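You operate a simulated robot arm through the tools that you are given. There is no shell and no other tool. Be economical: measure what you need, move in short steps, check, and stop when the job is done.

Carry out the task below with a simulated robot arm. There is one attempt and no reset: what you move stays moved.

TASK
Switch the spot cleaner off, knock the hose tool's lint into the bin, seat the blue tank, switch on.
Fine: put the tool back.
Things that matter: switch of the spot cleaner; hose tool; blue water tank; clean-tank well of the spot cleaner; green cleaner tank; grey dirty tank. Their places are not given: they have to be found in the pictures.

It is judged by the outcome, as a careful person would: the job done as asked, and still so three seconds after it is handed in. It fails if anything else is knocked over, pushed out of place, dropped, spilled or broken.

THE ROBOT
A 7-joint arm with a two-finger parallel gripper, fixed in place. Base frame: the origin is at the foot of the arm, x ahead of it, y to its left, z up; the work surface is at about z = 76. Lengths are in cm, angles in degrees, forces in N, time in s.
With the tool pointing down near the work surface it reaches from about 20 to 68 cm from the base axis. Its first joint turns from -66.0 to 66.0 degrees. Payload 2.4 kg.
Tool frame: the origin (TCP) lies between the finger pads and is the grasp point; the fingertips stand 3 cm ahead of it; z points along the fingers, y is the line along which they close. The gripper opens to 9.4 cm. The fingers are 2.8 cm wide and 1 cm thick; the gripper's body (5 by 9.6 cm) begins 5.5 cm behind the TCP.
Orientation is told as [roll, pitch, yaw] about the base's x, y, z axes, in that order, counted from this pose: with the fingers straight down and closing along the base's y, the tool's x points along the base's -x, its y along +y and its z along -z.

THE INTERFACE
- The arm moves only by the tool arm_command. Its arguments are lists of equal length, an entry for each row: "fingers": the gripper command, from -1 (fully open) to 1 (shut), values between in proportion; "offset": the shift along the tool's x, y, z in cm, a list of three; "rot": the turn, a rotation vector about the tool's x, y, z in degrees, a list of three. In form: {"fingers": [fingers, ...], "offset": [[x, y, z], ...], "rot": [[rx, ry, rz], ...]}. A call has 1 to 12 rows; each row shifts and turns the commanded pose from where the row before left it, along the tool's axes as they then stand. A row lasts 0.2 s, in which the tool goes at most 5 cm and 8.6 degrees; a call with a longer step from one row to the next is refused whole, and so is a gripper value outside its range. A pose out of reach is approached as far as the arm can. The call stops where the force on the tool passes 70 N (or 10 N more than at its start, if that is more) or the arm is blocked; 0.2 s more then pass. The fingers move at their own pace (about 15.3 cm/s each) and stop on an object; they squeeze with about 34 N. The grip force told is the motor's: it shows also when the fingers shut on nothing. Time passes only in rows, and 0.2 s behind the last, so rows that do not move let the fingers close. It gives the time, the measured TCP pose, the force on the tool (base axes), the opening and the grip force at its end, in the units of the frame above (readings bear some noise).
- Cameras (640 x 400 px; columns grow to the right, rows downward): "scene" is fixed at [2.76, 45.75, 146.28]; the picture's right is [-0.86, -0.51, 0.00], its down [-0.20, 0.34, -0.92] and it looks along [0.47, -0.79, -0.40] (base axes); focal length 364 px, centre (320, 200). "wrist" rides on the gripper at [-3.7, 0, -5.8] in the tool frame; the picture's right is [0.00, -1.00, 0.00], its down [0.97, 0.00, -0.24] and it looks along [0.24, 0.00, 0.97] (tool axes); focal length 218 px, centre (320, 200).
- grab_frame(camera): a new picture of that camera. No time passes.
- locate(camera, pixels): for up to 12 pixels [column, row] of the newest picture of that camera ("zoom" is the newest enlarged one), the place [x, y, z] in the base frame of the surface seen there, good to about 0.2 cm. No time passes.
- enlarge(camera, box): a new picture of the part [left, top, right, bottom] of that camera's present view, enlarged. No time passes.
- close_job(): hands the job in; it is judged then, once.

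Work in short steps. Measure before you move; look again where a grasp or a placing could have gone wrong, and mend it. You have 80 turns and 34 pictures in all, the two below and enlarged ones among them. Open the gripper and draw the arm clear of the work before you hand the job in, unless the task says otherwise; then end with one line.

The tools are called after ">>>" by a JSON object that holds its "api" and its "payload". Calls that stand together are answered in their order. arm_command: Moves the arm, as the interface text tells. Its arguments: {"type":"object","properties":{"fingers":{"type":"array"},"offset":{"type":"array"},"rot":{"type":"array"}},"required":["fingers","offset","rot"]} The other tools are called the same way: grab_frame (camera) takes a picture; locate (camera, pixels) gives the place of the surface under pixels of a picture; enlarge (camera, box) takes an enlarged picture of a part of a camera's view; close_job () hands the job in.

At the start:

```text
t: 0.0
position: [43.6, 1.83, 127.19]
orientation: [0.1, 0.0, 0.0]
ft_force: [0.3, -0.6, 0.1]
grip_width: 9.42
gripper_force: 0.1
```

scene: 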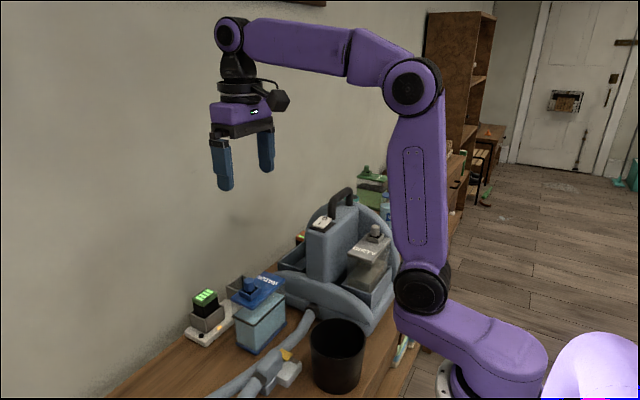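
wrist: 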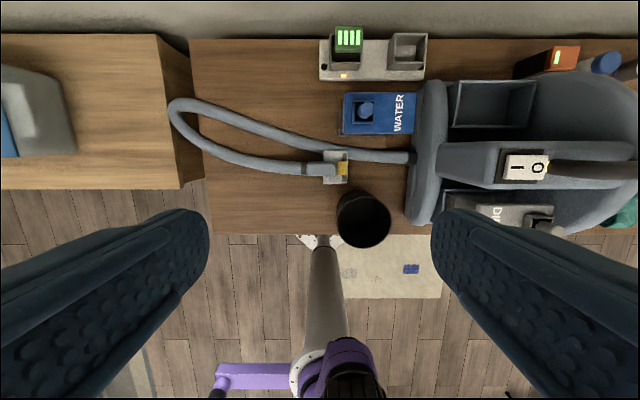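

I start by enlarging the machine, switch and tool area in both views.

>>> {"api": "enlarge", "payload": {"camera": "wrist", "box": [300, 20, 640, 250]}}

>>> {"api": "enlarge", "payload": {"camera": "scene", "box": [180, 160, 420, 400]}}

```text
1.74 times, centred on (470, 135) of wrist
```

zoom: 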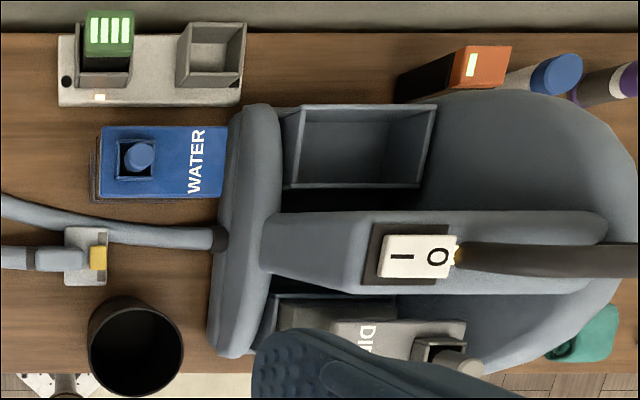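

```text
1.67 times, centred on (300, 280) of scene
```

zoom: 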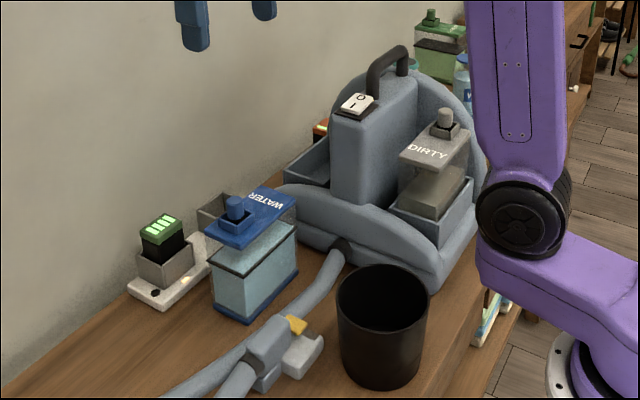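

>>> {"api": "locate", "payload": {"camera": "wrist", "pixels": [[515, 168], [538, 168], [505, 168], [547, 160], [366, 111], [345, 96], [414, 95], [412, 132], [347, 133], [490, 105], [458, 86], [532, 86]]}}

>>> {"api": "locate", "payload": {"camera": "wrist", "pixels": [[342, 168], [328, 155], [346, 182], [315, 169], [290, 167], [340, 200], [388, 215], [362, 192], [363, 225], [300, 150], [250, 185], [498, 214]]}}

>>> {"api": "locate", "payload": {"camera": "zoom", "pixels": [[297, 324], [270, 340], [304, 357], [265, 375], [240, 383], [362, 100], [352, 107], [237, 207], [340, 310], [425, 305], [380, 275], [445, 118]]}}

```text
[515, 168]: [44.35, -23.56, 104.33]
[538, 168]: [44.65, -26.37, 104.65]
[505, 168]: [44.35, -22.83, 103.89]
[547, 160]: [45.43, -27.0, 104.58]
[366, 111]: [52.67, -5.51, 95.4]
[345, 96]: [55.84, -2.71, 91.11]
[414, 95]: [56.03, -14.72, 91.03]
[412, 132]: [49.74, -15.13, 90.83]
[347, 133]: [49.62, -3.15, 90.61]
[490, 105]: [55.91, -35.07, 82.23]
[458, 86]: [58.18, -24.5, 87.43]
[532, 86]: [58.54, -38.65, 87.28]
```

```text
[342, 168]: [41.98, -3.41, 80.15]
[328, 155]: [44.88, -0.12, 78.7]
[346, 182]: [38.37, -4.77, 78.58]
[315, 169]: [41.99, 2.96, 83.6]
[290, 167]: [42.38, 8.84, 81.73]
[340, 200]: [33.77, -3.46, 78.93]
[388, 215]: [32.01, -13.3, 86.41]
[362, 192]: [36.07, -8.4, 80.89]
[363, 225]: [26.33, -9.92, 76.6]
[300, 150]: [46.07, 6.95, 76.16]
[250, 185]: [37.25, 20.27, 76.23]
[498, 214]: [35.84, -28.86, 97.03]
```

```text
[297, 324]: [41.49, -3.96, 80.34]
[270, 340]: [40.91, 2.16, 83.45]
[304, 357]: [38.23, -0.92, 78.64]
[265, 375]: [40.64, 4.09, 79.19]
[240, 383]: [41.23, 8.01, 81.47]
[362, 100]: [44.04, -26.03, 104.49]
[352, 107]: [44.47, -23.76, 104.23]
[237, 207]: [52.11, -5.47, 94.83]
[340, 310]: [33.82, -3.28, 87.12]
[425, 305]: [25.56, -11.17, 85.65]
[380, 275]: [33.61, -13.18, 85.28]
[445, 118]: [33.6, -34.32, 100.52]
```

Switch: the I side (y≈-23) is lower, so it's on; O at y≈-26.4. I lower the wrist over the tool area to see it closely.

>>> {"api": "arm_command", "payload": {"fingers": [-1, -1, -1, -1, -1], "offset": [[0, 0, 4], [0, 0, 4], [0, 0, 4], [0, 0, 4], [0, 0, 4]], "rot": [[0, 0, 0], [0, 0, 0], [0, 0, 0], [0, 0, 0], [0, 0, 0]]}}

>>> {"api": "enlarge", "payload": {"camera": "wrist", "box": [200, 20, 520, 220]}}

>>> {"api": "enlarge", "payload": {"camera": "scene", "box": [220, 290, 340, 400]}}

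```text
t: 1.2
position: [43.53, 1.82, 107.02]
orientation: [0.0, 0.0, 0.0]
ft_force: [0.4, -0.7, -0.1]
grip_width: 9.4
gripper_force: 0.1
```

```text
2.00 times, centred on (360, 120) of wrist
```

zoom: 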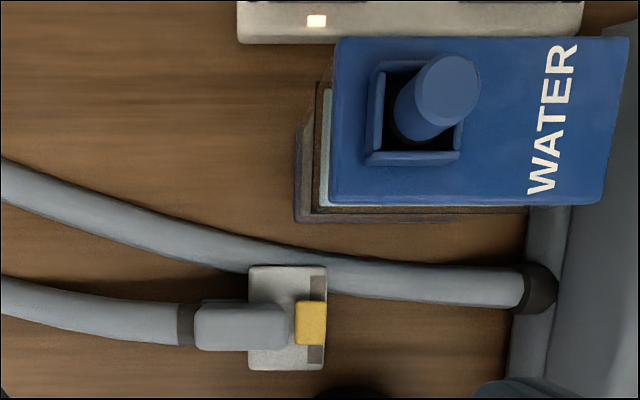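

```text
3.64 times, centred on (280, 345) of scene
```

zoom: 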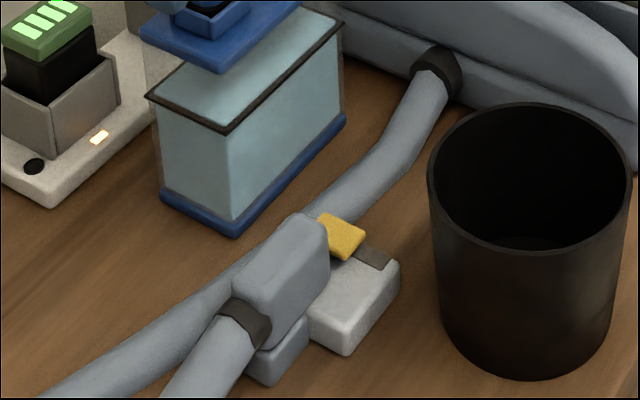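

>>> {"api": "arm_command", "payload": {"fingers": [-1, -1, -1], "offset": [[0, -1, 3.5], [0, -1, 3.5], [0, 0, 3]], "rot": [[0, 0, 0], [0, 0, 0], [0, 0, 0]]}}

>>> {"api": "enlarge", "payload": {"camera": "wrist", "box": [210, 100, 450, 250]}}

>>> {"api": "grab_frame", "payload": {"camera": "wrist"}}

```text
t: 2.0
position: [43.48, -0.32, 97.13]
orientation: [0.0, 0.0, 0.0]
ft_force: [-0.7, -0.1, 0.5]
grip_width: 9.39
gripper_force: 0.1
```

```text
2.67 times, centred on (330, 175) of wrist
```

zoom: 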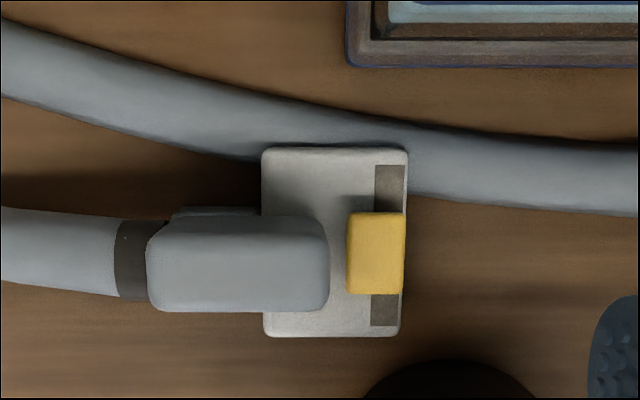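

```text
26 pictures are left
```

wrist: 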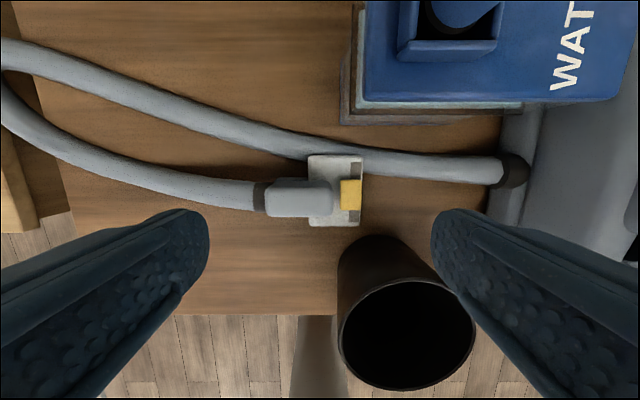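

The yellow block on the slot of the white head looks like the lint. I measure tool geometry in the zoom and wrist views.

>>> {"api": "locate", "payload": {"camera": "zoom", "pixels": [[155, 235], [235, 222], [235, 305], [322, 260], [240, 262], [355, 216], [398, 290], [376, 250], [285, 160], [390, 330], [385, 180], [180, 212]]}}

>>> {"api": "locate", "payload": {"camera": "wrist", "pixels": [[340, 330], [474, 335], [408, 283], [408, 388], [408, 340], [230, 195], [100, 155], [355, 120], [365, 100], [10, 40], [345, 122], [511, 170]]}}

```text
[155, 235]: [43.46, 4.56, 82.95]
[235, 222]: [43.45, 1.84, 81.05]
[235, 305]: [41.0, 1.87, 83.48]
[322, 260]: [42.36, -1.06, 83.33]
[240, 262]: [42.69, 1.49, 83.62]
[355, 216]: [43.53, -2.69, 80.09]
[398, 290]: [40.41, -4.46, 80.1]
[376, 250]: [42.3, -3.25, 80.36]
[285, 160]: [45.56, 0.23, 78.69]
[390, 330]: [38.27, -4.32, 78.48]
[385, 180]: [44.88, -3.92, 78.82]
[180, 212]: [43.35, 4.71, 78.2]
```

```text
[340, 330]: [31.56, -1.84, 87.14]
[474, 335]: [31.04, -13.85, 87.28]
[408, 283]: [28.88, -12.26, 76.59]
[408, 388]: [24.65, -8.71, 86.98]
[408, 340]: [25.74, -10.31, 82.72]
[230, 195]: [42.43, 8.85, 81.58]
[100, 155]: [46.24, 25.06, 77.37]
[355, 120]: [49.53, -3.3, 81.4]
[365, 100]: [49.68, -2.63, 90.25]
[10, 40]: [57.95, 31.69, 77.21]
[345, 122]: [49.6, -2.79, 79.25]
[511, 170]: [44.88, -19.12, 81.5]
```

Next the switch. I raise and move over it, shutting the fingers, then measure the handle and rocker.

>>> {"api": "arm_command", "payload": {"fingers": [-1, -1, -1, -1, 0, 1, 1, 1, 1, 1], "offset": [[0, 0, -5], [0, 0, -5], [0, 0, -5], [0, 0, -5], [0, -4.5, 0], [0, -4.5, 0], [0, -4.5, 0], [0, -4.5, 0], [0, -4, 0], [0, 0, 0]], "rot": [[0, 0, 0], [0, 0, 0], [0, 0, 0], [0, 0, 0], [0, 0, 0], [0, 0, 0], [0, 0, 0], [0, 0, 0], [0, 0, 0], [0, 0, 0]]}}

>>> {"api": "grab_frame", "payload": {"camera": "wrist"}}

>>> {"api": "enlarge", "payload": {"camera": "scene", "box": [270, 160, 420, 310]}}

```text
t: 4.2
position: [43.47, -22.33, 117.28]
orientation: [0.0, 0.0, 0.0]
ft_force: [-0.1, 0.0, 0.4]
grip_width: 0.0
gripper_force: 33.0
```

```text
25 pictures are left
```

wrist: 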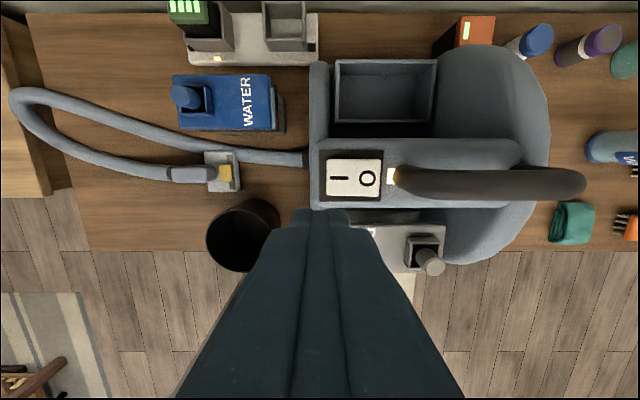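

```text
2.67 times, centred on (345, 235) of scene
```

zoom: 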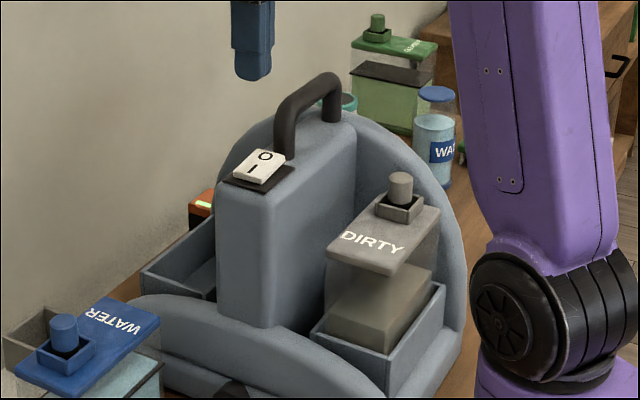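

>>> {"api": "locate", "payload": {"camera": "wrist", "pixels": [[338, 178], [367, 178], [329, 178], [379, 178], [367, 162], [390, 175], [410, 182], [480, 182], [570, 182], [355, 192], [322, 195]]}}

>>> {"api": "locate", "payload": {"camera": "wrist", "pixels": [[336, 63], [435, 62], [431, 121], [336, 122], [345, 72], [420, 72], [420, 112], [345, 112], [385, 95], [432, 268], [405, 240], [440, 240]]}}

```text
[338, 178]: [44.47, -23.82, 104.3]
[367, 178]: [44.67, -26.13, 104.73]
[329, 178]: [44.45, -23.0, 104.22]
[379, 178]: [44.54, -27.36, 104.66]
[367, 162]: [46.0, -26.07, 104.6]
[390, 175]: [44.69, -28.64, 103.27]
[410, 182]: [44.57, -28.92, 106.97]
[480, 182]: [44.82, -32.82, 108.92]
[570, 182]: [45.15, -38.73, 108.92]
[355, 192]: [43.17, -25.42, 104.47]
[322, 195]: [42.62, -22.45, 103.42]
```

```text
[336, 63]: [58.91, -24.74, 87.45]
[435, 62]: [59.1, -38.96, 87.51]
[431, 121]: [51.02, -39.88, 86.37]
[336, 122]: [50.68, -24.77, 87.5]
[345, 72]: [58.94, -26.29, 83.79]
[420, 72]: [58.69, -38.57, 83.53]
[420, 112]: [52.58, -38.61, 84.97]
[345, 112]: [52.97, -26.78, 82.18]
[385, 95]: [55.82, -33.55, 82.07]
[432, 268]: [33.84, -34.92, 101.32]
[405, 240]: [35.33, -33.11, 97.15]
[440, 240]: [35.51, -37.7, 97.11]
```

Rocker spans y −22.8…−27.4, handle starts at −28.5. I go above O at (44.5, −26.2) and press gently.

>>> {"api": "arm_command", "payload": {"fingers": [1, 1, 1, 1, 1, 1, 1], "offset": [[-1, -3.8, 0], [0, 0, 4.5], [0, 0, 4], [0, 0, 0.8], [0, 0, 0.4], [0, 0, 0.3], [0, 0, 0.3]], "rot": [[0, 0, 0], [0, 0, 0], [0, 0, 0], [0, 0, 0], [0, 0, 0], [0, 0, 0], [0, 0, 0]]}}

```text
t: 5.8
position: [44.55, -26.08, 107.27]
orientation: [-0.4, -0.5, 0.0]
ft_force: [-11.8, 1.4, 60.3]
grip_width: 0.0
gripper_force: 32.6
```

Force reached 60 N; I back off and look.

>>> {"api": "arm_command", "payload": {"fingers": [1, 1, 1], "offset": [[0, 0, -2], [0, 0, -4], [0, 0, -4]], "rot": [[0, 0, 0], [0, 0, 0], [0, 0, 0]]}}

>>> {"api": "enlarge", "payload": {"camera": "wrist", "box": [240, 130, 400, 230]}}

>>> {"api": "locate", "payload": {"camera": "zoom", "pixels": [[120, 180], [150, 180], [180, 180], [210, 180], [240, 180], [270, 180], [300, 180], [330, 180]]}}

```text
t: 6.6
position: [44.49, -25.9, 116.9]
orientation: [0.2, 0.1, 0.0]
ft_force: [0.0, -0.6, 0.4]
grip_width: 0.0
gripper_force: 33.0
```

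```text
4.00 times, centred on (320, 180) of wrist
```

zoom: 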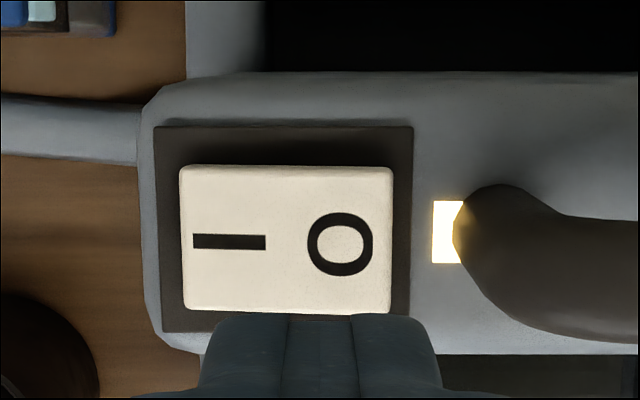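

```text
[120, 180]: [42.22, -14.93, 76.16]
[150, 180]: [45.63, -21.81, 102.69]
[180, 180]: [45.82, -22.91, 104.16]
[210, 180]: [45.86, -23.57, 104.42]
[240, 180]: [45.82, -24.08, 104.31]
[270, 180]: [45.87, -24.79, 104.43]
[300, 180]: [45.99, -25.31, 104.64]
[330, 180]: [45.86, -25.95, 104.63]
```

Lamp still lit; the flat tip pressed across the pivot. I tilt the tool 8° so the outer edge (y≈−27) presses first.

>>> {"api": "arm_command", "payload": {"fingers": [1, 1, 1, 1, 1, 1, 1, 1], "offset": [[0, -0.6, 0], [0, 0, 0], [0, -0.62, 4.45], [0, -0.58, 4.15], [0, -0.07, 0.5], [0, -0.04, 0.3], [0, -0.03, 0.2], [0, -0.03, 0.2]], "rot": [[0, 0, 0], [-8, 0, 0], [0, 0, 0], [0, 0, 0], [0, 0, 0], [0, 0, 0], [0, 0, 0], [0, 0, 0]]}}

```text
t: 8.4
position: [44.62, -26.63, 107.2]
orientation: [7.8, -0.4, -0.1]
ft_force: [-7.2, 3.9, 37.9]
grip_width: 0.0
gripper_force: 33.7
```

>>> {"api": "arm_command", "payload": {"fingers": [1, 1, 1], "offset": [[0, 0.28, -2], [0, 0.56, -4], [0, 0.56, -4]], "rot": [[0, 0, 0], [0, 0, 0], [0, 0, 0]]}}

>>> {"api": "enlarge", "payload": {"camera": "wrist", "box": [240, 130, 400, 230]}}

>>> {"api": "locate", "payload": {"camera": "zoom", "pixels": [[180, 200], [210, 200], [240, 200], [270, 200], [300, 200], [330, 200], [360, 200], [380, 200]]}}

```text
t: 9.2
position: [44.65, -26.42, 117.06]
orientation: [8.0, 0.0, 0.0]
ft_force: [0.3, 0.8, -0.4]
grip_width: 0.0
gripper_force: 32.6
```

```text
4.00 times, centred on (320, 180) of wrist
```

zoom: 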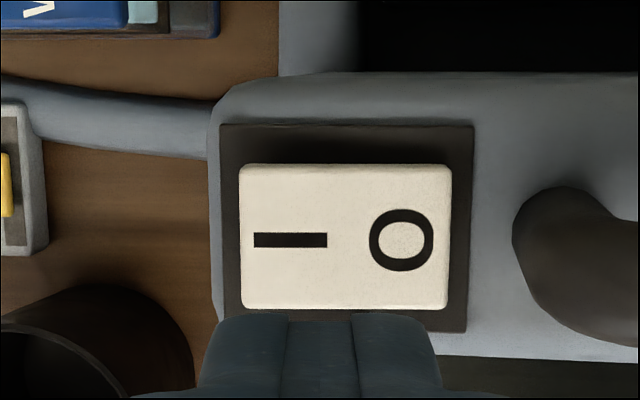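

```text
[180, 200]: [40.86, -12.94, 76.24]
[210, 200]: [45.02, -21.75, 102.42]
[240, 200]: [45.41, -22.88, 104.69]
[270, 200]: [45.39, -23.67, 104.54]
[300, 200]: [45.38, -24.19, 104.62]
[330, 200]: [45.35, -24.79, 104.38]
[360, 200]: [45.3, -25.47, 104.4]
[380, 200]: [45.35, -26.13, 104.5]
```

Lamp gone and I side raised: it is off. Now go above the tool handle (42.2, 1.9) and yaw the gripper 90° so it closes along x.

>>> {"api": "arm_command", "payload": {"fingers": [1, 1, 1, 1, 1, 1, 1, 0, -0.3, -0.3, -0.3, -0.3], "offset": [[0, 0, 0], [0.4, 4.7, 0], [0.4, 4.7, 0], [0.4, 4.7, 0], [0.4, 4.7, 0], [0.4, 4.7, 0], [0.4, 4.7, 0], [0, 0, 0], [0, 0, 0], [0, 0, 0], [0, 0, 0], [0, 0, 0]], "rot": [[8, 0, 0], [0, 0, 0], [0, 0, 0], [0, 0, 0], [0, 0, 0], [0, 0, 0], [0, 0, 0], [0, 0, -8.5], [0, 0, -8.5], [0, 0, -8.5], [0, 0, -8.5], [0, 0, -8.5]]}}

>>> {"api": "arm_command", "payload": {"fingers": [-0.3, -0.3, -0.3, -0.3, -0.3, -0.3, -0.3, -0.3, -0.3, -0.3], "offset": [[0, 0, 0], [0, 0, 0], [0, 0, 0], [0, 0, 0], [0, 0, 0], [0, 0, 0], [0, 0, 5], [0, 0, 5], [0, 0, 5], [0, 0, 3]], "rot": [[0, 0, -8], [0, 0, -8], [0, 0, -8], [0, 0, -8], [0, 0, -8], [0, 0, -7.5], [0, 0, 0], [0, 0, 0], [0, 0, 0], [0, 0, 0]]}}

>>> {"api": "grab_frame", "payload": {"camera": "wrist"}}

```text
t: 11.8
position: [42.09, 1.63, 117.1]
orientation: [0.0, 0.0, 42.6]
ft_force: [0.6, -0.1, 0.1]
grip_width: 6.1
gripper_force: 0.1
```

```text
t: 14.0
position: [42.07, 1.73, 98.98]
orientation: [0.0, 0.1, 90.1]
ft_force: [0.0, 0.6, 0.2]
grip_width: 6.11
gripper_force: 0.0
```

```text
21 pictures are left
```

wrist: 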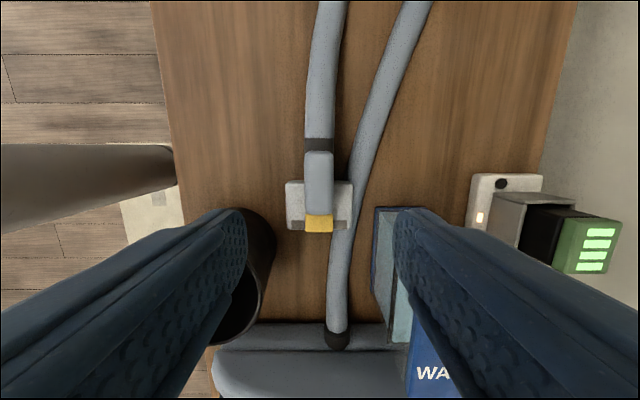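

>>> {"api": "locate", "payload": {"camera": "wrist", "pixels": [[350, 175], [358, 165], [346, 200], [319, 165], [308, 175], [331, 175], [319, 155], [319, 208], [319, 222], [340, 215], [370, 120], [319, 120]]}}

```text
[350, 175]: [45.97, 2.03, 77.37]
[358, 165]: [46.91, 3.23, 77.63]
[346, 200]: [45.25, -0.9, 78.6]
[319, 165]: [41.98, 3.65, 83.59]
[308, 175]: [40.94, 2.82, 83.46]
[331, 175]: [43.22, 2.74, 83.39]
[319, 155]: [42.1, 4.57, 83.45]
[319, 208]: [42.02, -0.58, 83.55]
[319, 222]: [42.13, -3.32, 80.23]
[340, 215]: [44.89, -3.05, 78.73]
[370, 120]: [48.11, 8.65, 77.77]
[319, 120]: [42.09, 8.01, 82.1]
```

>>> {"api": "arm_command", "payload": {"fingers": [-0.3, -0.3, -0.3, -0.3, -0.3, 1, 1, 1], "offset": [[0, 0, 5], [0, 0, 5], [0, 0, 4], [0, 0, 2], [0, 0, 0.9], [0, 0, 0], [0, 0, 0], [0, 0, 0]], "rot": [[0, 0, 0], [0, 0, 0], [0, 0, 0], [0, 0, 0], [0, 0, 0], [0, 0, 0], [0, 0, 0], [0, 0, 0]]}}

```text
t: 15.8
position: [42.22, 1.64, 82.21]
orientation: [0.1, 0.0, 90.1]
ft_force: [-0.5, 0.9, 0.0]
grip_width: 3.41
gripper_force: 34.2
```

Gripped at 3.4 cm. I lift straight up slowly and check.

>>> {"api": "arm_command", "payload": {"fingers": [1, 1, 1, 1, 1], "offset": [[0, 0, -1], [0, 0, -2], [0, 0, -3], [0, 0, -3], [0, 0, -3]], "rot": [[0, 0, 0], [0, 0, 0], [0, 0, 0], [0, 0, 0], [0, 0, 0]]}}

>>> {"api": "grab_frame", "payload": {"camera": "scene"}}

```text
t: 17.0
position: [42.11, 1.53, 94.17]
orientation: [0.1, 0.0, 90.0]
ft_force: [0.2, -0.1, -2.5]
grip_width: 3.41
gripper_force: 34.3
```

```text
20 pictures are left
```

scene: 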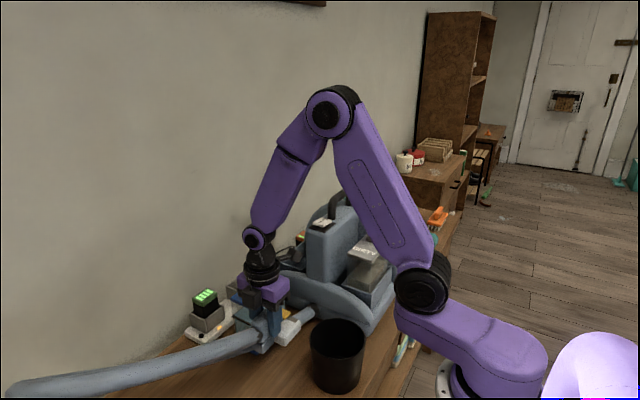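

Tool and lint lifted level. Raise a bit and move over the bin (centre ≈ (30.5, −8)).

>>> {"api": "arm_command", "payload": {"fingers": [1, 1, 1, 1, 1, 1, 1], "offset": [[0, 0, -2.5], [0, 0, -2.5], [2, 2.5, 0], [2, 3, 0], [2, 3, 0], [2, 3, 0], [0, 0, 0]], "rot": [[0, 0, 0], [0, 0, 0], [0, 0, 0], [0, 0, 0], [0, 0, 0], [0, 0, 0], [0, 0, 0]]}}

>>> {"api": "grab_frame", "payload": {"camera": "wrist"}}

```text
t: 18.6
position: [30.65, -6.45, 99.08]
orientation: [0.0, 0.0, 89.9]
ft_force: [-0.8, -0.1, -2.1]
grip_width: 3.43
gripper_force: 33.5
```

```text
19 pictures are left
```

wrist: 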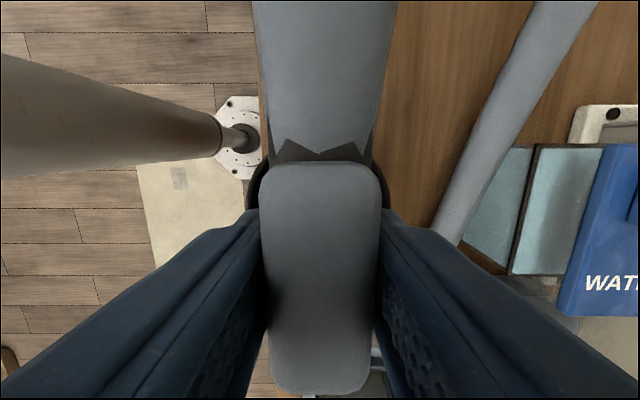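

Tilt the head down: rotation about base +x = tool −y, in steps.

>>> {"api": "arm_command", "payload": {"fingers": [1, 1, 1, 1, 1, 1, 1], "offset": [[0, 0, 0], [0, 0, 0], [0, 0, 0], [0, 0, 0], [0, 0, 0], [0, 0, 0], [0, 0, 0]], "rot": [[0, -8.5, 0], [0, -8.5, 0], [0, -8.5, 0], [0, -8.5, 0], [0, -8.5, 0], [0, -8.5, 0], [0, 0, 0]]}}

>>> {"api": "enlarge", "payload": {"camera": "scene", "box": [240, 220, 420, 400]}}

```text
t: 20.2
position: [30.7, -6.27, 99.05]
orientation: [-0.1, -51.2, 90.0]
ft_force: [-0.1, -1.0, -2.0]
grip_width: 3.43
gripper_force: 34.0
```

```text
2.22 times, centred on (330, 310) of scene
```

zoom: 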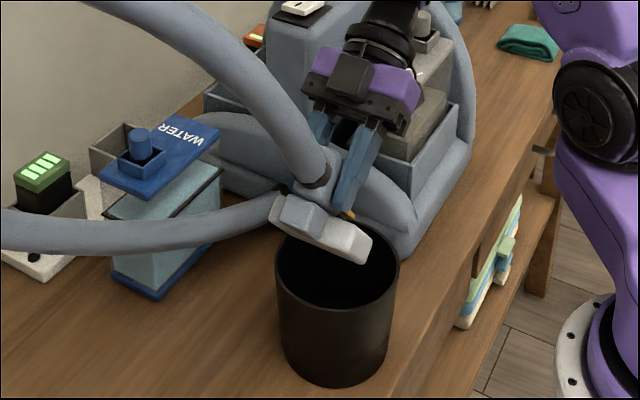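

Lint (yellow, zoom (348,215)) still clings at 51°. I shake the tool along its axis over the bin.

>>> {"api": "arm_command", "payload": {"fingers": [1, 1, 1, 1, 1, 1, 1, 1, 1], "offset": [[3, 0, 0], [-4, 0, 0], [4, 0, 0], [-4, 0, 0], [4, 0, 0], [-4, 0, 0], [4, 0, 0], [-3, 0, 0], [0, 0, 0]], "rot": [[0, 0, 0], [0, 0, 0], [0, 0, 0], [0, 0, 0], [0, 0, 0], [0, 0, 0], [0, 0, 0], [0, 0, 0], [0, 0, 0]]}}

>>> {"api": "enlarge", "payload": {"camera": "scene", "box": [290, 280, 370, 360]}}

```text
t: 22.2
position: [30.45, -6.27, 99.13]
orientation: [0.0, -51.0, 90.0]
ft_force: [-0.3, 0.0, -1.8]
grip_width: 3.44
gripper_force: 34.0
```

```text
5.00 times, centred on (330, 320) of scene
```

zoom: 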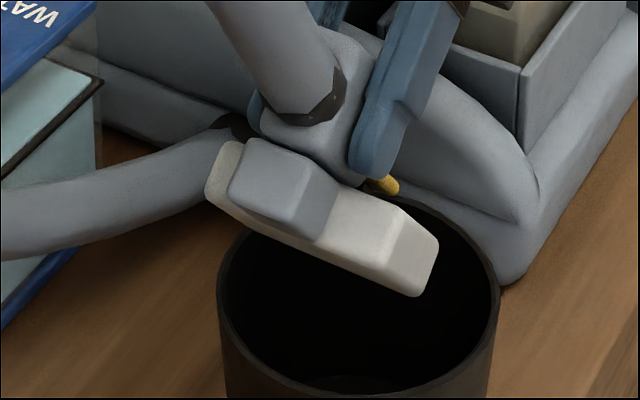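

Still stuck; a rap is needed. I reduce tilt to ~21°, put the head's end inside the bin with its underside over the +y rim, and knock downward lightly.

>>> {"api": "arm_command", "payload": {"fingers": [1, 1, 1, 1, 1, 1, 1, 1], "offset": [[-2.89, 0, 3.57], [0, 0, 0], [0, 0, 0], [0, 0, 0], [0, 0, 0], [0.72, 0, 1.87], [0.54, 0, 1.4], [0.54, 0, 1.4]], "rot": [[0, 0, 0], [0, 8, 0], [0, 8, 0], [0, 7, 0], [0, 7, 0], [0, 0, 0], [0, 0, 0], [0, 0, 0]]}}

>>> {"api": "enlarge", "payload": {"camera": "scene", "box": [270, 260, 390, 380]}}

```text
t: 24.0
position: [30.67, -1.72, 94.18]
orientation: [-0.1, -21.0, 90.0]
ft_force: [-4.1, -2.5, 22.6]
grip_width: 3.44
gripper_force: 34.4
```

```text
3.33 times, centred on (330, 320) of scene
```

zoom: 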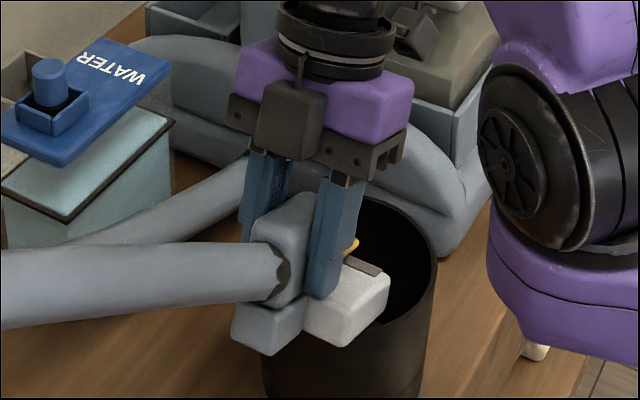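

Contact made (22 N). A few quicker raps.

>>> {"api": "arm_command", "payload": {"fingers": [1, 1, 1, 1, 1, 1, 1], "offset": [[-1.07, 0, -2.8], [1.14, 0, 3.0], [-1.14, 0, -3.0], [1.2, 0, 3.1], [-1.2, 0, -3.1], [-0.72, 0, -1.87], [0, 0, 0]], "rot": [[0, 0, 0], [0, 0, 0], [0, 0, 0], [0, 0, 0], [0, 0, 0], [0, 0, 0], [0, 0, 0]]}}

>>> {"api": "enlarge", "payload": {"camera": "scene", "box": [270, 260, 390, 380]}}

```text
t: 25.6
position: [30.59, -1.83, 99.29]
orientation: [0.0, -21.0, 89.9]
ft_force: [0.0, -0.1, -2.3]
grip_width: 3.4
gripper_force: 34.2
```

```text
3.33 times, centred on (330, 320) of scene
```

zoom: 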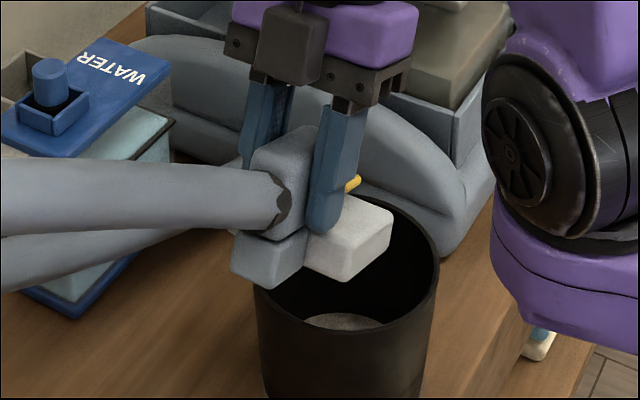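

Lint still on. Return to bin centre, raise to ~106 and tilt to ~75° with a shake.

>>> {"api": "arm_command", "payload": {"fingers": [1, 1, 1, 1, 1, 1, 1, 1, 1, 1], "offset": [[4.2, 0, -1.6], [-1.43, 0, -3.74], [-1.0, 0, -2.6], [0, 0, 0], [0, 0, 0], [0, 0, 0], [0, 0, 0], [0, 0, 0], [0, 0, 0], [0, 0, 0]], "rot": [[0, 0, 0], [0, 0, 0], [0, 0, 0], [0, -8.5, 0], [0, -8.5, 0], [0, -8.5, 0], [0, -8.5, 0], [0, -8.5, 0], [0, -8.5, 0], [0, -3, 0]]}}

>>> {"api": "arm_command", "payload": {"fingers": [1, 1, 1, 1, 1, 1, 1], "offset": [[4, 0, 0], [-4, 0, 0], [4, 0, 0], [-4, 0, 0], [4, 0, 0], [-4, 0, 0], [0, 0, 0]], "rot": [[0, 0, 0], [0, 0, 0], [0, 0, 0], [0, 0, 0], [0, 0, 0], [0, 0, 0], [0, 0, 0]]}}

>>> {"api": "enlarge", "payload": {"camera": "scene", "box": [240, 220, 420, 400]}}

```text
t: 27.8
position: [30.79, -6.43, 105.88]
orientation: [-0.1, -75.1, 90.2]
ft_force: [0.4, 0.1, -2.6]
grip_width: 3.42
gripper_force: 34.1
```

```text
t: 29.4
position: [30.53, -6.08, 105.99]
orientation: [0.1, -74.9, 89.9]
ft_force: [0.6, 1.0, -0.9]
grip_width: 3.41
gripper_force: 34.5
```

```text
2.22 times, centred on (330, 310) of scene
```

zoom: 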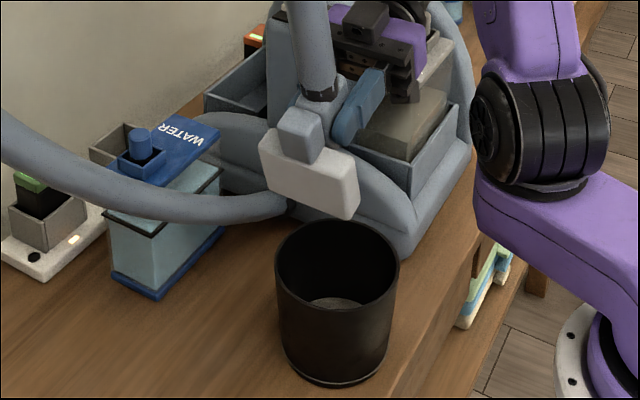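

>>> {"api": "grab_frame", "payload": {"camera": "wrist"}}

```text
13 pictures are left
```

wrist: 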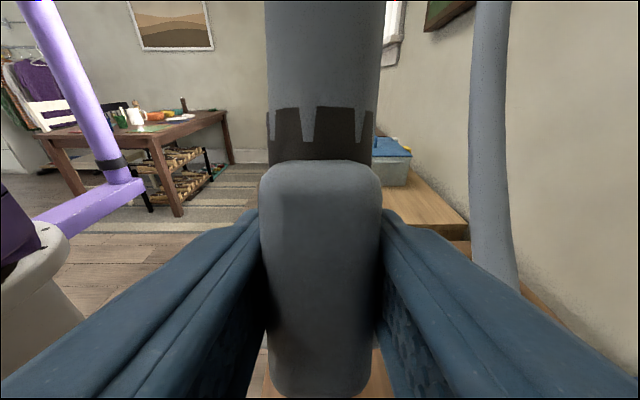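

Can't see the lint. I untilt to ~24° over the bin and check.

>>> {"api": "arm_command", "payload": {"fingers": [1, 1, 1, 1, 1, 1, 1], "offset": [[0, 0, 0], [0, 0, 0], [0, 0, 0], [0, 0, 0], [0, 0, 0], [0, 0, 0], [0, 0, 0]], "rot": [[0, 8.5, 0], [0, 8.5, 0], [0, 8.5, 0], [0, 8.5, 0], [0, 8.5, 0], [0, 8.5, 0], [0, 0, 0]]}}

>>> {"api": "enlarge", "payload": {"camera": "scene", "box": [270, 230, 410, 370]}}

```text
t: 31.0
position: [30.69, -6.27, 105.96]
orientation: [0.1, -23.9, 90.0]
ft_force: [0.0, 1.0, -1.9]
grip_width: 3.44
gripper_force: 33.9
```

```text
2.86 times, centred on (340, 300) of scene
```

zoom: 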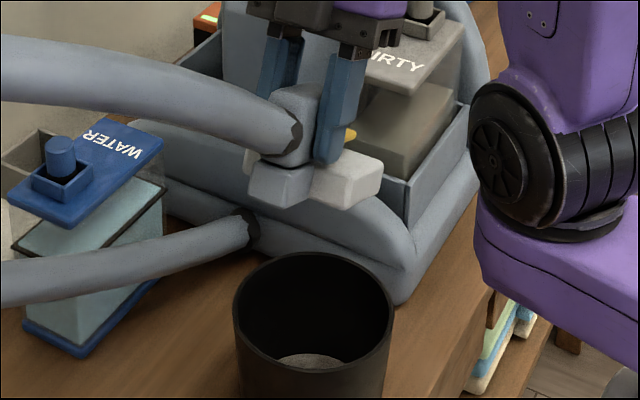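

Lint still attached. I'll rap at 51° tilt, with the head's lower edge landing vertically on the +y rim and the lint over the bin's inside.

>>> {"api": "arm_command", "payload": {"fingers": [1, 1, 1, 1, 1, 1, 1, 1, 1, 1], "offset": [[0, 0, 0], [0, 0, 0], [0, 0, 0], [0, 0, 0], [-1.7, 0, 2.1], [2.72, 0, 2.2], [2.72, 0, 2.2], [2.8, 0, 2.26], [-2.8, 0, -2.26], [0, 0, 0]], "rot": [[0, -8.5, 0], [0, -8.5, 0], [0, -8.5, 0], [0, -1.5, 0], [0, 0, 0], [0, 0, 0], [0, 0, 0], [0, 0, 0], [0, 0, 0], [0, 0, 0]]}}

>>> {"api": "enlarge", "payload": {"camera": "scene", "box": [270, 250, 400, 380]}}

```text
t: 33.2
position: [31.34, -3.57, 100.12]
orientation: [0.1, -51.0, 90.0]
ft_force: [-0.1, 0.4, -2.7]
grip_width: 3.42
gripper_force: 33.9
out of reach, approached as far as the arm can: row 8
```

```text
3.08 times, centred on (335, 315) of scene
```

zoom: 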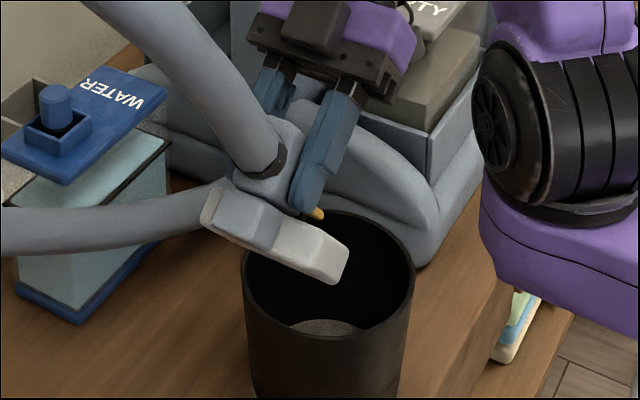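

Row 8 was beyond joint reach, so no rap occurred. I retry at 38° tilt, which should be reachable.

>>> {"api": "arm_command", "payload": {"fingers": [1, 1, 1, 1, 1, 1, 1, 1, 1], "offset": [[0, 0.6, 0], [0, 0, 0], [-1.42, 0, 1.11], [0.62, 0, 0.79], [2.2, 0, 2.85], [-1.9, 0, -2.4], [2.0, 0, 2.5], [-1.9, 0, -2.4], [0, 0, 0]], "rot": [[0, 6.5, 0], [0, 6.5, 0], [0, 0, 0], [0, 0, 0], [0, 0, 0], [0, 0, 0], [0, 0, 0], [0, 0, 0], [0, 0, 0]]}}

>>> {"api": "enlarge", "payload": {"camera": "scene", "box": [270, 250, 400, 380]}}

```text
t: 35.2
position: [30.74, -1.66, 98.3]
orientation: [0.1, -38.0, 90.0]
ft_force: [0.9, -0.4, -1.9]
grip_width: 3.4
gripper_force: 34.2
```

```text
3.08 times, centred on (335, 315) of scene
```

zoom: 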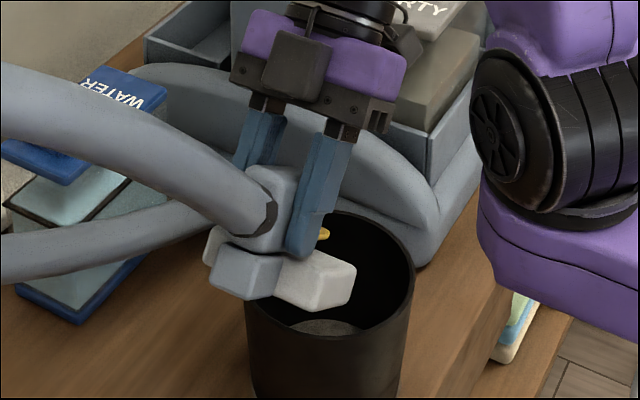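

Unclear whether it touched; I do a faster rap and end at contact to read the force.

>>> {"api": "arm_command", "payload": {"fingers": [1, 1, 1, 1], "offset": [[-1.0, 0, -1.3], [0, 0, 0], [3.05, 0, 3.9], [0, 0, 0]], "rot": [[0, 0, 0], [0, 0, 0], [0, 0, 0], [0, 0, 0]]}}

```text
t: 36.2
position: [30.7, -1.6, 95.37]
orientation: [-0.1, -38.9, 90.0]
ft_force: [-2.3, -2.1, 17.7]
grip_width: 3.44
gripper_force: 34.0
stopped in row 4: the force on the tool passed its limit (the readings are from after the stop); the commanded pose is now the measured one
```

A hard knock (>70 N). Raise and look.

>>> {"api": "arm_command", "payload": {"fingers": [1, 1, 1], "offset": [[-2.2, 0, -2.8], [-1.85, 0, -2.4], [0, 0, 0]], "rot": [[0, 0, 0], [0, 0, 0], [0, 0, 0]]}}

>>> {"api": "enlarge", "payload": {"camera": "scene", "box": [270, 230, 410, 370]}}

```text
t: 37.0
position: [30.7, -1.66, 101.81]
orientation: [-0.1, -38.7, 90.1]
ft_force: [-0.2, -0.5, -2.4]
grip_width: 3.42
gripper_force: 34.1
```

```text
2.86 times, centred on (340, 300) of scene
```

zoom: 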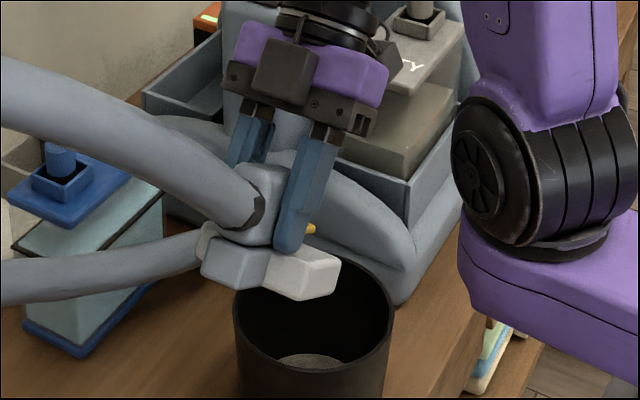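

The dark strip on the head, visible before the raps, seems gone and something grey lies in the bin; the lint may be that strip, and yellow a fixed part. I zoom in on the bin.

>>> {"api": "enlarge", "payload": {"camera": "scene", "box": [315, 280, 375, 330]}}

>>> {"api": "locate", "payload": {"camera": "zoom", "pixels": [[210, 360], [150, 360], [260, 350], [280, 370], [210, 300], [150, 320], [180, 390]]}}

```text
8.00 times, centred on (345, 305) of scene
```

zoom: 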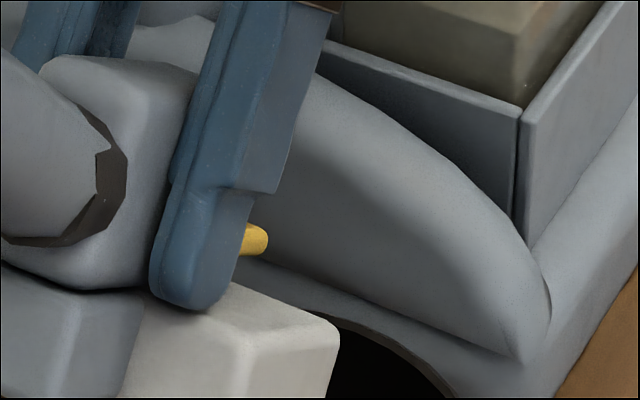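

```text
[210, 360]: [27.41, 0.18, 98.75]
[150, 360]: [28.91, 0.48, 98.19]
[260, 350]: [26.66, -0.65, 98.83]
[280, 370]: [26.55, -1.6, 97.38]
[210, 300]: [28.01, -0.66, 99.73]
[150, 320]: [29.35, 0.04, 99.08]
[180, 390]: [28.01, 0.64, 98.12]
```

I'll set the tool back at its spot, then look at both head and bin from above. First level out and move above the original place.

>>> {"api": "arm_command", "payload": {"fingers": [1, 1, 1, 1, 1, 1, 1, 1, 1, 1, 1, 1], "offset": [[0, 0, 0], [0, 0, 0], [0, 0, 0], [0, 0, 0], [0, 0, 0], [-1.1, -3.8, 0], [-1.1, -3.8, 0], [-1.1, -3.8, 0], [0, 0, 5], [0, 0, 5], [0, 0, 5], [0, 0, 2.5]], "rot": [[0, 7.76, 0], [0, 7.76, 0], [0, 7.76, 0], [0, 7.76, 0], [0, 7.76, 0], [0, 0, 0], [0, 0, 0], [0, 0, 0], [0, 0, 0], [0, 0, 0], [0, 0, 0], [0, 0, 0]]}}

```text
t: 39.6
position: [42.16, 1.52, 84.3]
orientation: [-0.2, 0.1, 90.0]
ft_force: [-0.1, 0.2, -1.9]
grip_width: 3.42
gripper_force: 34.5
```

>>> {"api": "arm_command", "payload": {"fingers": [1, 1, 1, 1, 1, 1], "offset": [[-0.1, 0, 1.0], [0, 0, 0.6], [0, 0, 0.3], [0, 0, 0.2], [0, 0, 0.1], [0, 0, 0]], "rot": [[0, 0, 0], [0, 0, 0], [0, 0, 0], [0, 0, 0], [0, 0, 0], [0, 0, 0]]}}

```text
t: 41.0
position: [42.22, 1.84, 82.13]
orientation: [-0.1, 0.1, 89.9]
ft_force: [-0.6, 0.0, -2.2]
grip_width: 3.4
gripper_force: 34.1
```

>>> {"api": "arm_command", "payload": {"fingers": [1, 1, 1, 1], "offset": [[0, 0, 0.15], [0, 0, 0.15], [0, 0, 0.15], [0, 0, 0]], "rot": [[0, 0, 0], [0, 0, 0], [0, 0, 0], [0, 0, 0]]}}

```text
t: 42.0
position: [42.23, 1.61, 81.86]
orientation: [-0.2, 0.1, 90.0]
ft_force: [-5.6, -10.4, 31.4]
grip_width: 3.43
gripper_force: 33.9
```

Contact; ease up slightly, release and rise to look.

>>> {"api": "arm_command", "payload": {"fingers": [1, -0.3, -0.3, -0.3, -0.3, -0.3, -0.3, -0.3], "offset": [[0, 0, -0.15], [0, 0, 0], [0, 0, 0], [0, 0, -2], [0, 0, -5], [0, 0, -5], [0, 0, -5], [0, 0, 0]], "rot": [[0, 0, 0], [0, 0, 0], [0, 0, 0], [0, 0, 0], [0, 0, 0], [0, 0, 0], [0, 0, 0], [0, 0, 0]]}}

>>> {"api": "enlarge", "payload": {"camera": "wrist", "box": [180, 120, 420, 370]}}

```text
t: 43.8
position: [42.16, 1.71, 98.78]
orientation: [0.0, 0.0, 89.9]
ft_force: [0.2, 0.7, 0.4]
grip_width: 6.13
gripper_force: 0.0
```

```text
1.60 times, centred on (300, 245) of wrist
```

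zoom: 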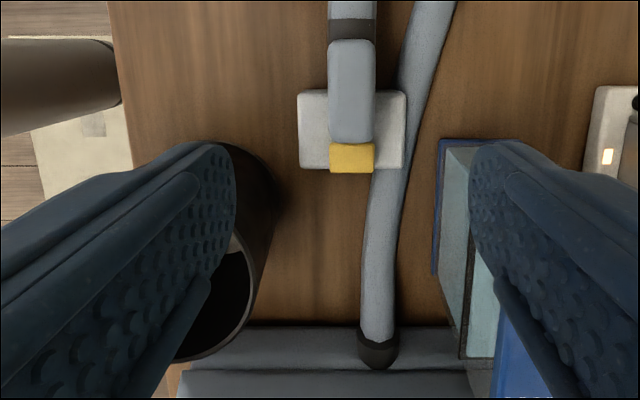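

The dark strip is gone from the head: the lint came off (the yellow part is fixed). Check the tool's position against the original.

>>> {"api": "locate", "payload": {"camera": "zoom", "pixels": [[303, 160], [398, 162], [303, 97], [402, 97], [351, 160], [350, 60], [365, 140], [225, 290], [350, 20], [440, 250], [445, 150], [510, 145]]}}

```text
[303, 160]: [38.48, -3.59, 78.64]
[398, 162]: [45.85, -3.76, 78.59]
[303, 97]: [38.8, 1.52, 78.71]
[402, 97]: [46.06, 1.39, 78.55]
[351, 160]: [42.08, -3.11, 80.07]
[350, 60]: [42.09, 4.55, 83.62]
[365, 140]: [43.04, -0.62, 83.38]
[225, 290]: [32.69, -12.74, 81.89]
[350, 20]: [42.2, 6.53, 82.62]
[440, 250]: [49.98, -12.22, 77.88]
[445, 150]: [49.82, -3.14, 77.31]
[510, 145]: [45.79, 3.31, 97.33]
```

Tool is back within ~0.3 cm. I now check the bin interior from above, on the way.

>>> {"api": "arm_command", "payload": {"fingers": [-0.3, -0.3, -0.3, -0.3, -0.3, -0.3, -0.3], "offset": [[0, 0, -5], [0, 0, -5], [0, 0, -5], [2, 4, 0], [2.5, 4, 0], [2.5, 3.5, 0], [0, 0, 0]], "rot": [[0, 0, 0], [0, 0, 0], [0, 0, 0], [0, 0, 0], [0, 0, 0], [0, 0, 0], [0, 0, 0]]}}

>>> {"api": "enlarge", "payload": {"camera": "wrist", "box": [250, 120, 390, 240]}}

```text
t: 45.4
position: [30.61, -5.26, 113.9]
orientation: [0.0, 0.1, 89.9]
ft_force: [-0.6, 0.1, 0.0]
grip_width: 6.09
gripper_force: 0.1
```

```text
3.33 times, centred on (320, 180) of wrist
```

zoom: 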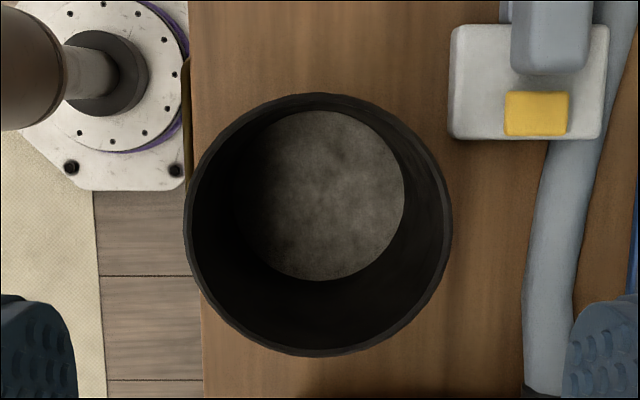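

Lint is in the bin. Now on to the tank: move toward the well, and rotate the gripper back to yaw 0.

>>> {"api": "arm_command", "payload": {"fingers": [-1, -1, -1, -1, -1, -1], "offset": [[0, 0, -4.2], [3.3, -3.7, 0], [3.3, -3.7, 0], [3.3, -3.7, 0], [3.3, -3.7, 0], [3.3, -3.7, 0]], "rot": [[0, 0, 0], [0, 0, 0], [0, 0, 0], [0, 0, 0], [0, 0, 0], [0, 0, 0]]}}

>>> {"api": "arm_command", "payload": {"fingers": [-1, -1, -1, -1, -1, -1, -1, -1, -1, -1, -1, -1], "offset": [[0, 0, 0], [0, 0, 0], [0, 0, 0], [0, 0, 0], [0, 0, 0], [0, 0, 0], [0, 0, 0], [0, 0, 0], [0, 0, 0], [0, 0, 0], [0, 0, 0], [0, 0, 0]], "rot": [[0, 0, 8.18], [0, 0, 8.18], [0, 0, 8.18], [0, 0, 8.18], [0, 0, 8.18], [0, 0, 8.18], [0, 0, 8.18], [0, 0, 8.18], [0, 0, 8.18], [0, 0, 8.18], [0, 0, 8.2], [0, 0, 0]]}}

>>> {"api": "enlarge", "payload": {"camera": "wrist", "box": [170, 80, 450, 255]}}

```text
t: 46.8
position: [49.11, -21.73, 118.17]
orientation: [0.1, 0.1, 90.0]
ft_force: [0.3, -0.9, -1.0]
grip_width: 9.4
gripper_force: 0.1
```

```text
t: 49.4
position: [49.15, -21.81, 118.03]
orientation: [0.0, -0.1, -0.1]
ft_force: [0.3, -0.4, 0.7]
grip_width: 9.39
gripper_force: 0.0
```

```text
2.29 times, centred on (310, 168) of wrist
```

zoom: 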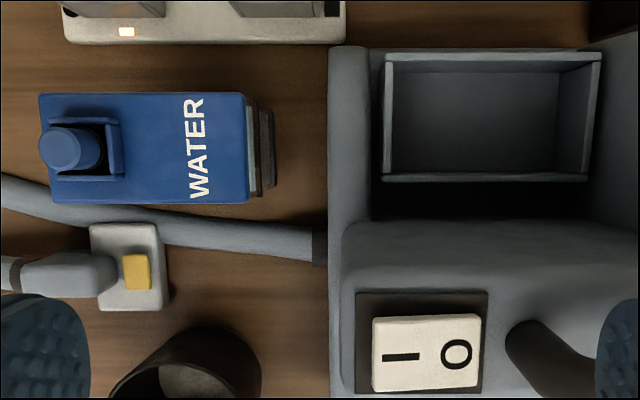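

I measure well walls, tank lid, knob and column from this view.

>>> {"api": "locate", "payload": {"camera": "zoom", "pixels": [[386, 100], [592, 100], [490, 58], [490, 177], [490, 120], [400, 78], [570, 78], [545, 168], [405, 168], [490, 200], [490, 235], [350, 120]]}}

>>> {"api": "locate", "payload": {"camera": "zoom", "pixels": [[45, 98], [240, 98], [245, 198], [45, 200], [72, 150], [115, 130], [85, 122], [150, 150], [265, 150], [258, 130], [272, 185], [490, 260]]}}

```text
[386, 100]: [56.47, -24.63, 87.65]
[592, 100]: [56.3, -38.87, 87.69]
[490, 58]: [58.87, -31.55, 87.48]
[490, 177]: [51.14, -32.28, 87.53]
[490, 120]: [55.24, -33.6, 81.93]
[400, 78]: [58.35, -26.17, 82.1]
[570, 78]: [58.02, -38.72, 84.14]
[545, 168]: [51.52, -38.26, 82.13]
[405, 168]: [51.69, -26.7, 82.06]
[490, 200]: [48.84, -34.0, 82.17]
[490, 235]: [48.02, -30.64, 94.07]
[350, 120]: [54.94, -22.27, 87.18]
```

```text
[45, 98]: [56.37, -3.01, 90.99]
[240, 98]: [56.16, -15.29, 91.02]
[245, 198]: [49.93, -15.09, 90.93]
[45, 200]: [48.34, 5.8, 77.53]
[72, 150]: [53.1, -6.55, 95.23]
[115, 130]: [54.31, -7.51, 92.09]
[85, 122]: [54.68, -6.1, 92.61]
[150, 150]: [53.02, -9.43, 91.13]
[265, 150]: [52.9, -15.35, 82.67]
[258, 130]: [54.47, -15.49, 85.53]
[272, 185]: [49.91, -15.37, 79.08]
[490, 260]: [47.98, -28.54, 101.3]
```

>>> {"api": "locate", "payload": {"camera": "zoom", "pixels": [[150, 38], [290, 38], [110, 10], [290, 8], [320, 8], [70, 20]]}}

>>> {"api": "arm_command", "payload": {"fingers": [-1, -1, -1, -1, -1, -1, -1, -1, -1, -1, -1, -1], "offset": [[-1.3, 4, 0], [-1.3, 4, 0], [-1.3, 3.8, 0], [0, 0, 0], [0, 0, 0], [0, 0, 0], [0, 0, 0], [0, 0, 0], [0, 0, 0], [0, 0, 0], [0, 0, 0], [0, 0, 0]], "rot": [[0, 0, 0], [0, 0, 0], [0, 0, 0], [0, 0, 8.18], [0, 0, 8.18], [0, 0, 8.18], [0, 0, 8.18], [0, 0, 8.18], [0, 0, 8.18], [0, 0, 8.18], [0, 0, 8.18], [0, 0, 8.18]]}}

>>> {"api": "arm_command", "payload": {"fingers": [-1, -1, -1, -1, -1, -1], "offset": [[0, 0, 0], [0, 0, 0], [0, 0, 4], [0, 0, 4], [0, 0, 4], [0, 0, 4]], "rot": [[0, 0, 8.18], [0, 0, 8.2], [0, 0, 0], [0, 0, 0], [0, 0, 0], [0, 0, 0]]}}

>>> {"api": "grab_frame", "payload": {"camera": "wrist"}}

```text
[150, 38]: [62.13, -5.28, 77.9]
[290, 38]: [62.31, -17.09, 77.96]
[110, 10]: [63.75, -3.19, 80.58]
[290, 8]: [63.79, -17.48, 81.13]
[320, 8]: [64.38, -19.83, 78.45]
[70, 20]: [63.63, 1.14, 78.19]
```

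```text
t: 52.0
position: [53.0, -9.96, 118.08]
orientation: [-0.1, -0.2, -73.8]
ft_force: [0.2, 0.2, -0.7]
grip_width: 9.4
gripper_force: 0.1
```

```text
t: 53.4
position: [53.09, -9.89, 102.05]
orientation: [0.1, -0.2, -90.0]
ft_force: [0.5, 0.4, -0.4]
grip_width: 9.38
gripper_force: 0.1
```

```text
4 pictures are left
```

wrist: 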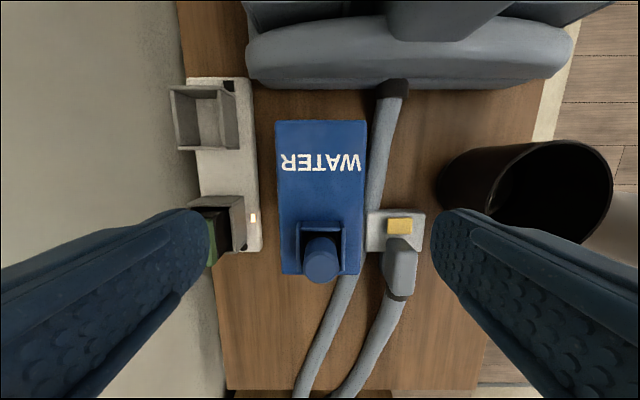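

>>> {"api": "locate", "payload": {"camera": "wrist", "pixels": [[321, 258], [321, 225], [277, 200], [364, 200], [320, 123], [290, 271], [355, 271]]}}

>>> {"api": "arm_command", "payload": {"fingers": [-1, -1, -1, -1, -1], "offset": [[0, 0, 4], [0, 0, 4], [0, 0, 3], [0, 0, 1.5], [0, 0, 1]], "rot": [[0, 0, 0], [0, 0, 0], [0, 0, 0], [0, 0, 0], [0, 0, 0]]}}

```text
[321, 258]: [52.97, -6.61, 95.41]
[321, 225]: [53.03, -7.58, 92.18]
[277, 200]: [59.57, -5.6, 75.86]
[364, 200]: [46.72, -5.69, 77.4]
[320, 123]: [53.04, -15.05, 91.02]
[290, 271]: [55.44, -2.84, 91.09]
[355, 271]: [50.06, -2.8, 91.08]
```

```text
t: 54.6
position: [53.15, -9.75, 88.55]
orientation: [0.0, -0.1, -90.1]
ft_force: [0.1, 0.7, 0.8]
grip_width: 9.43
gripper_force: 0.1
```

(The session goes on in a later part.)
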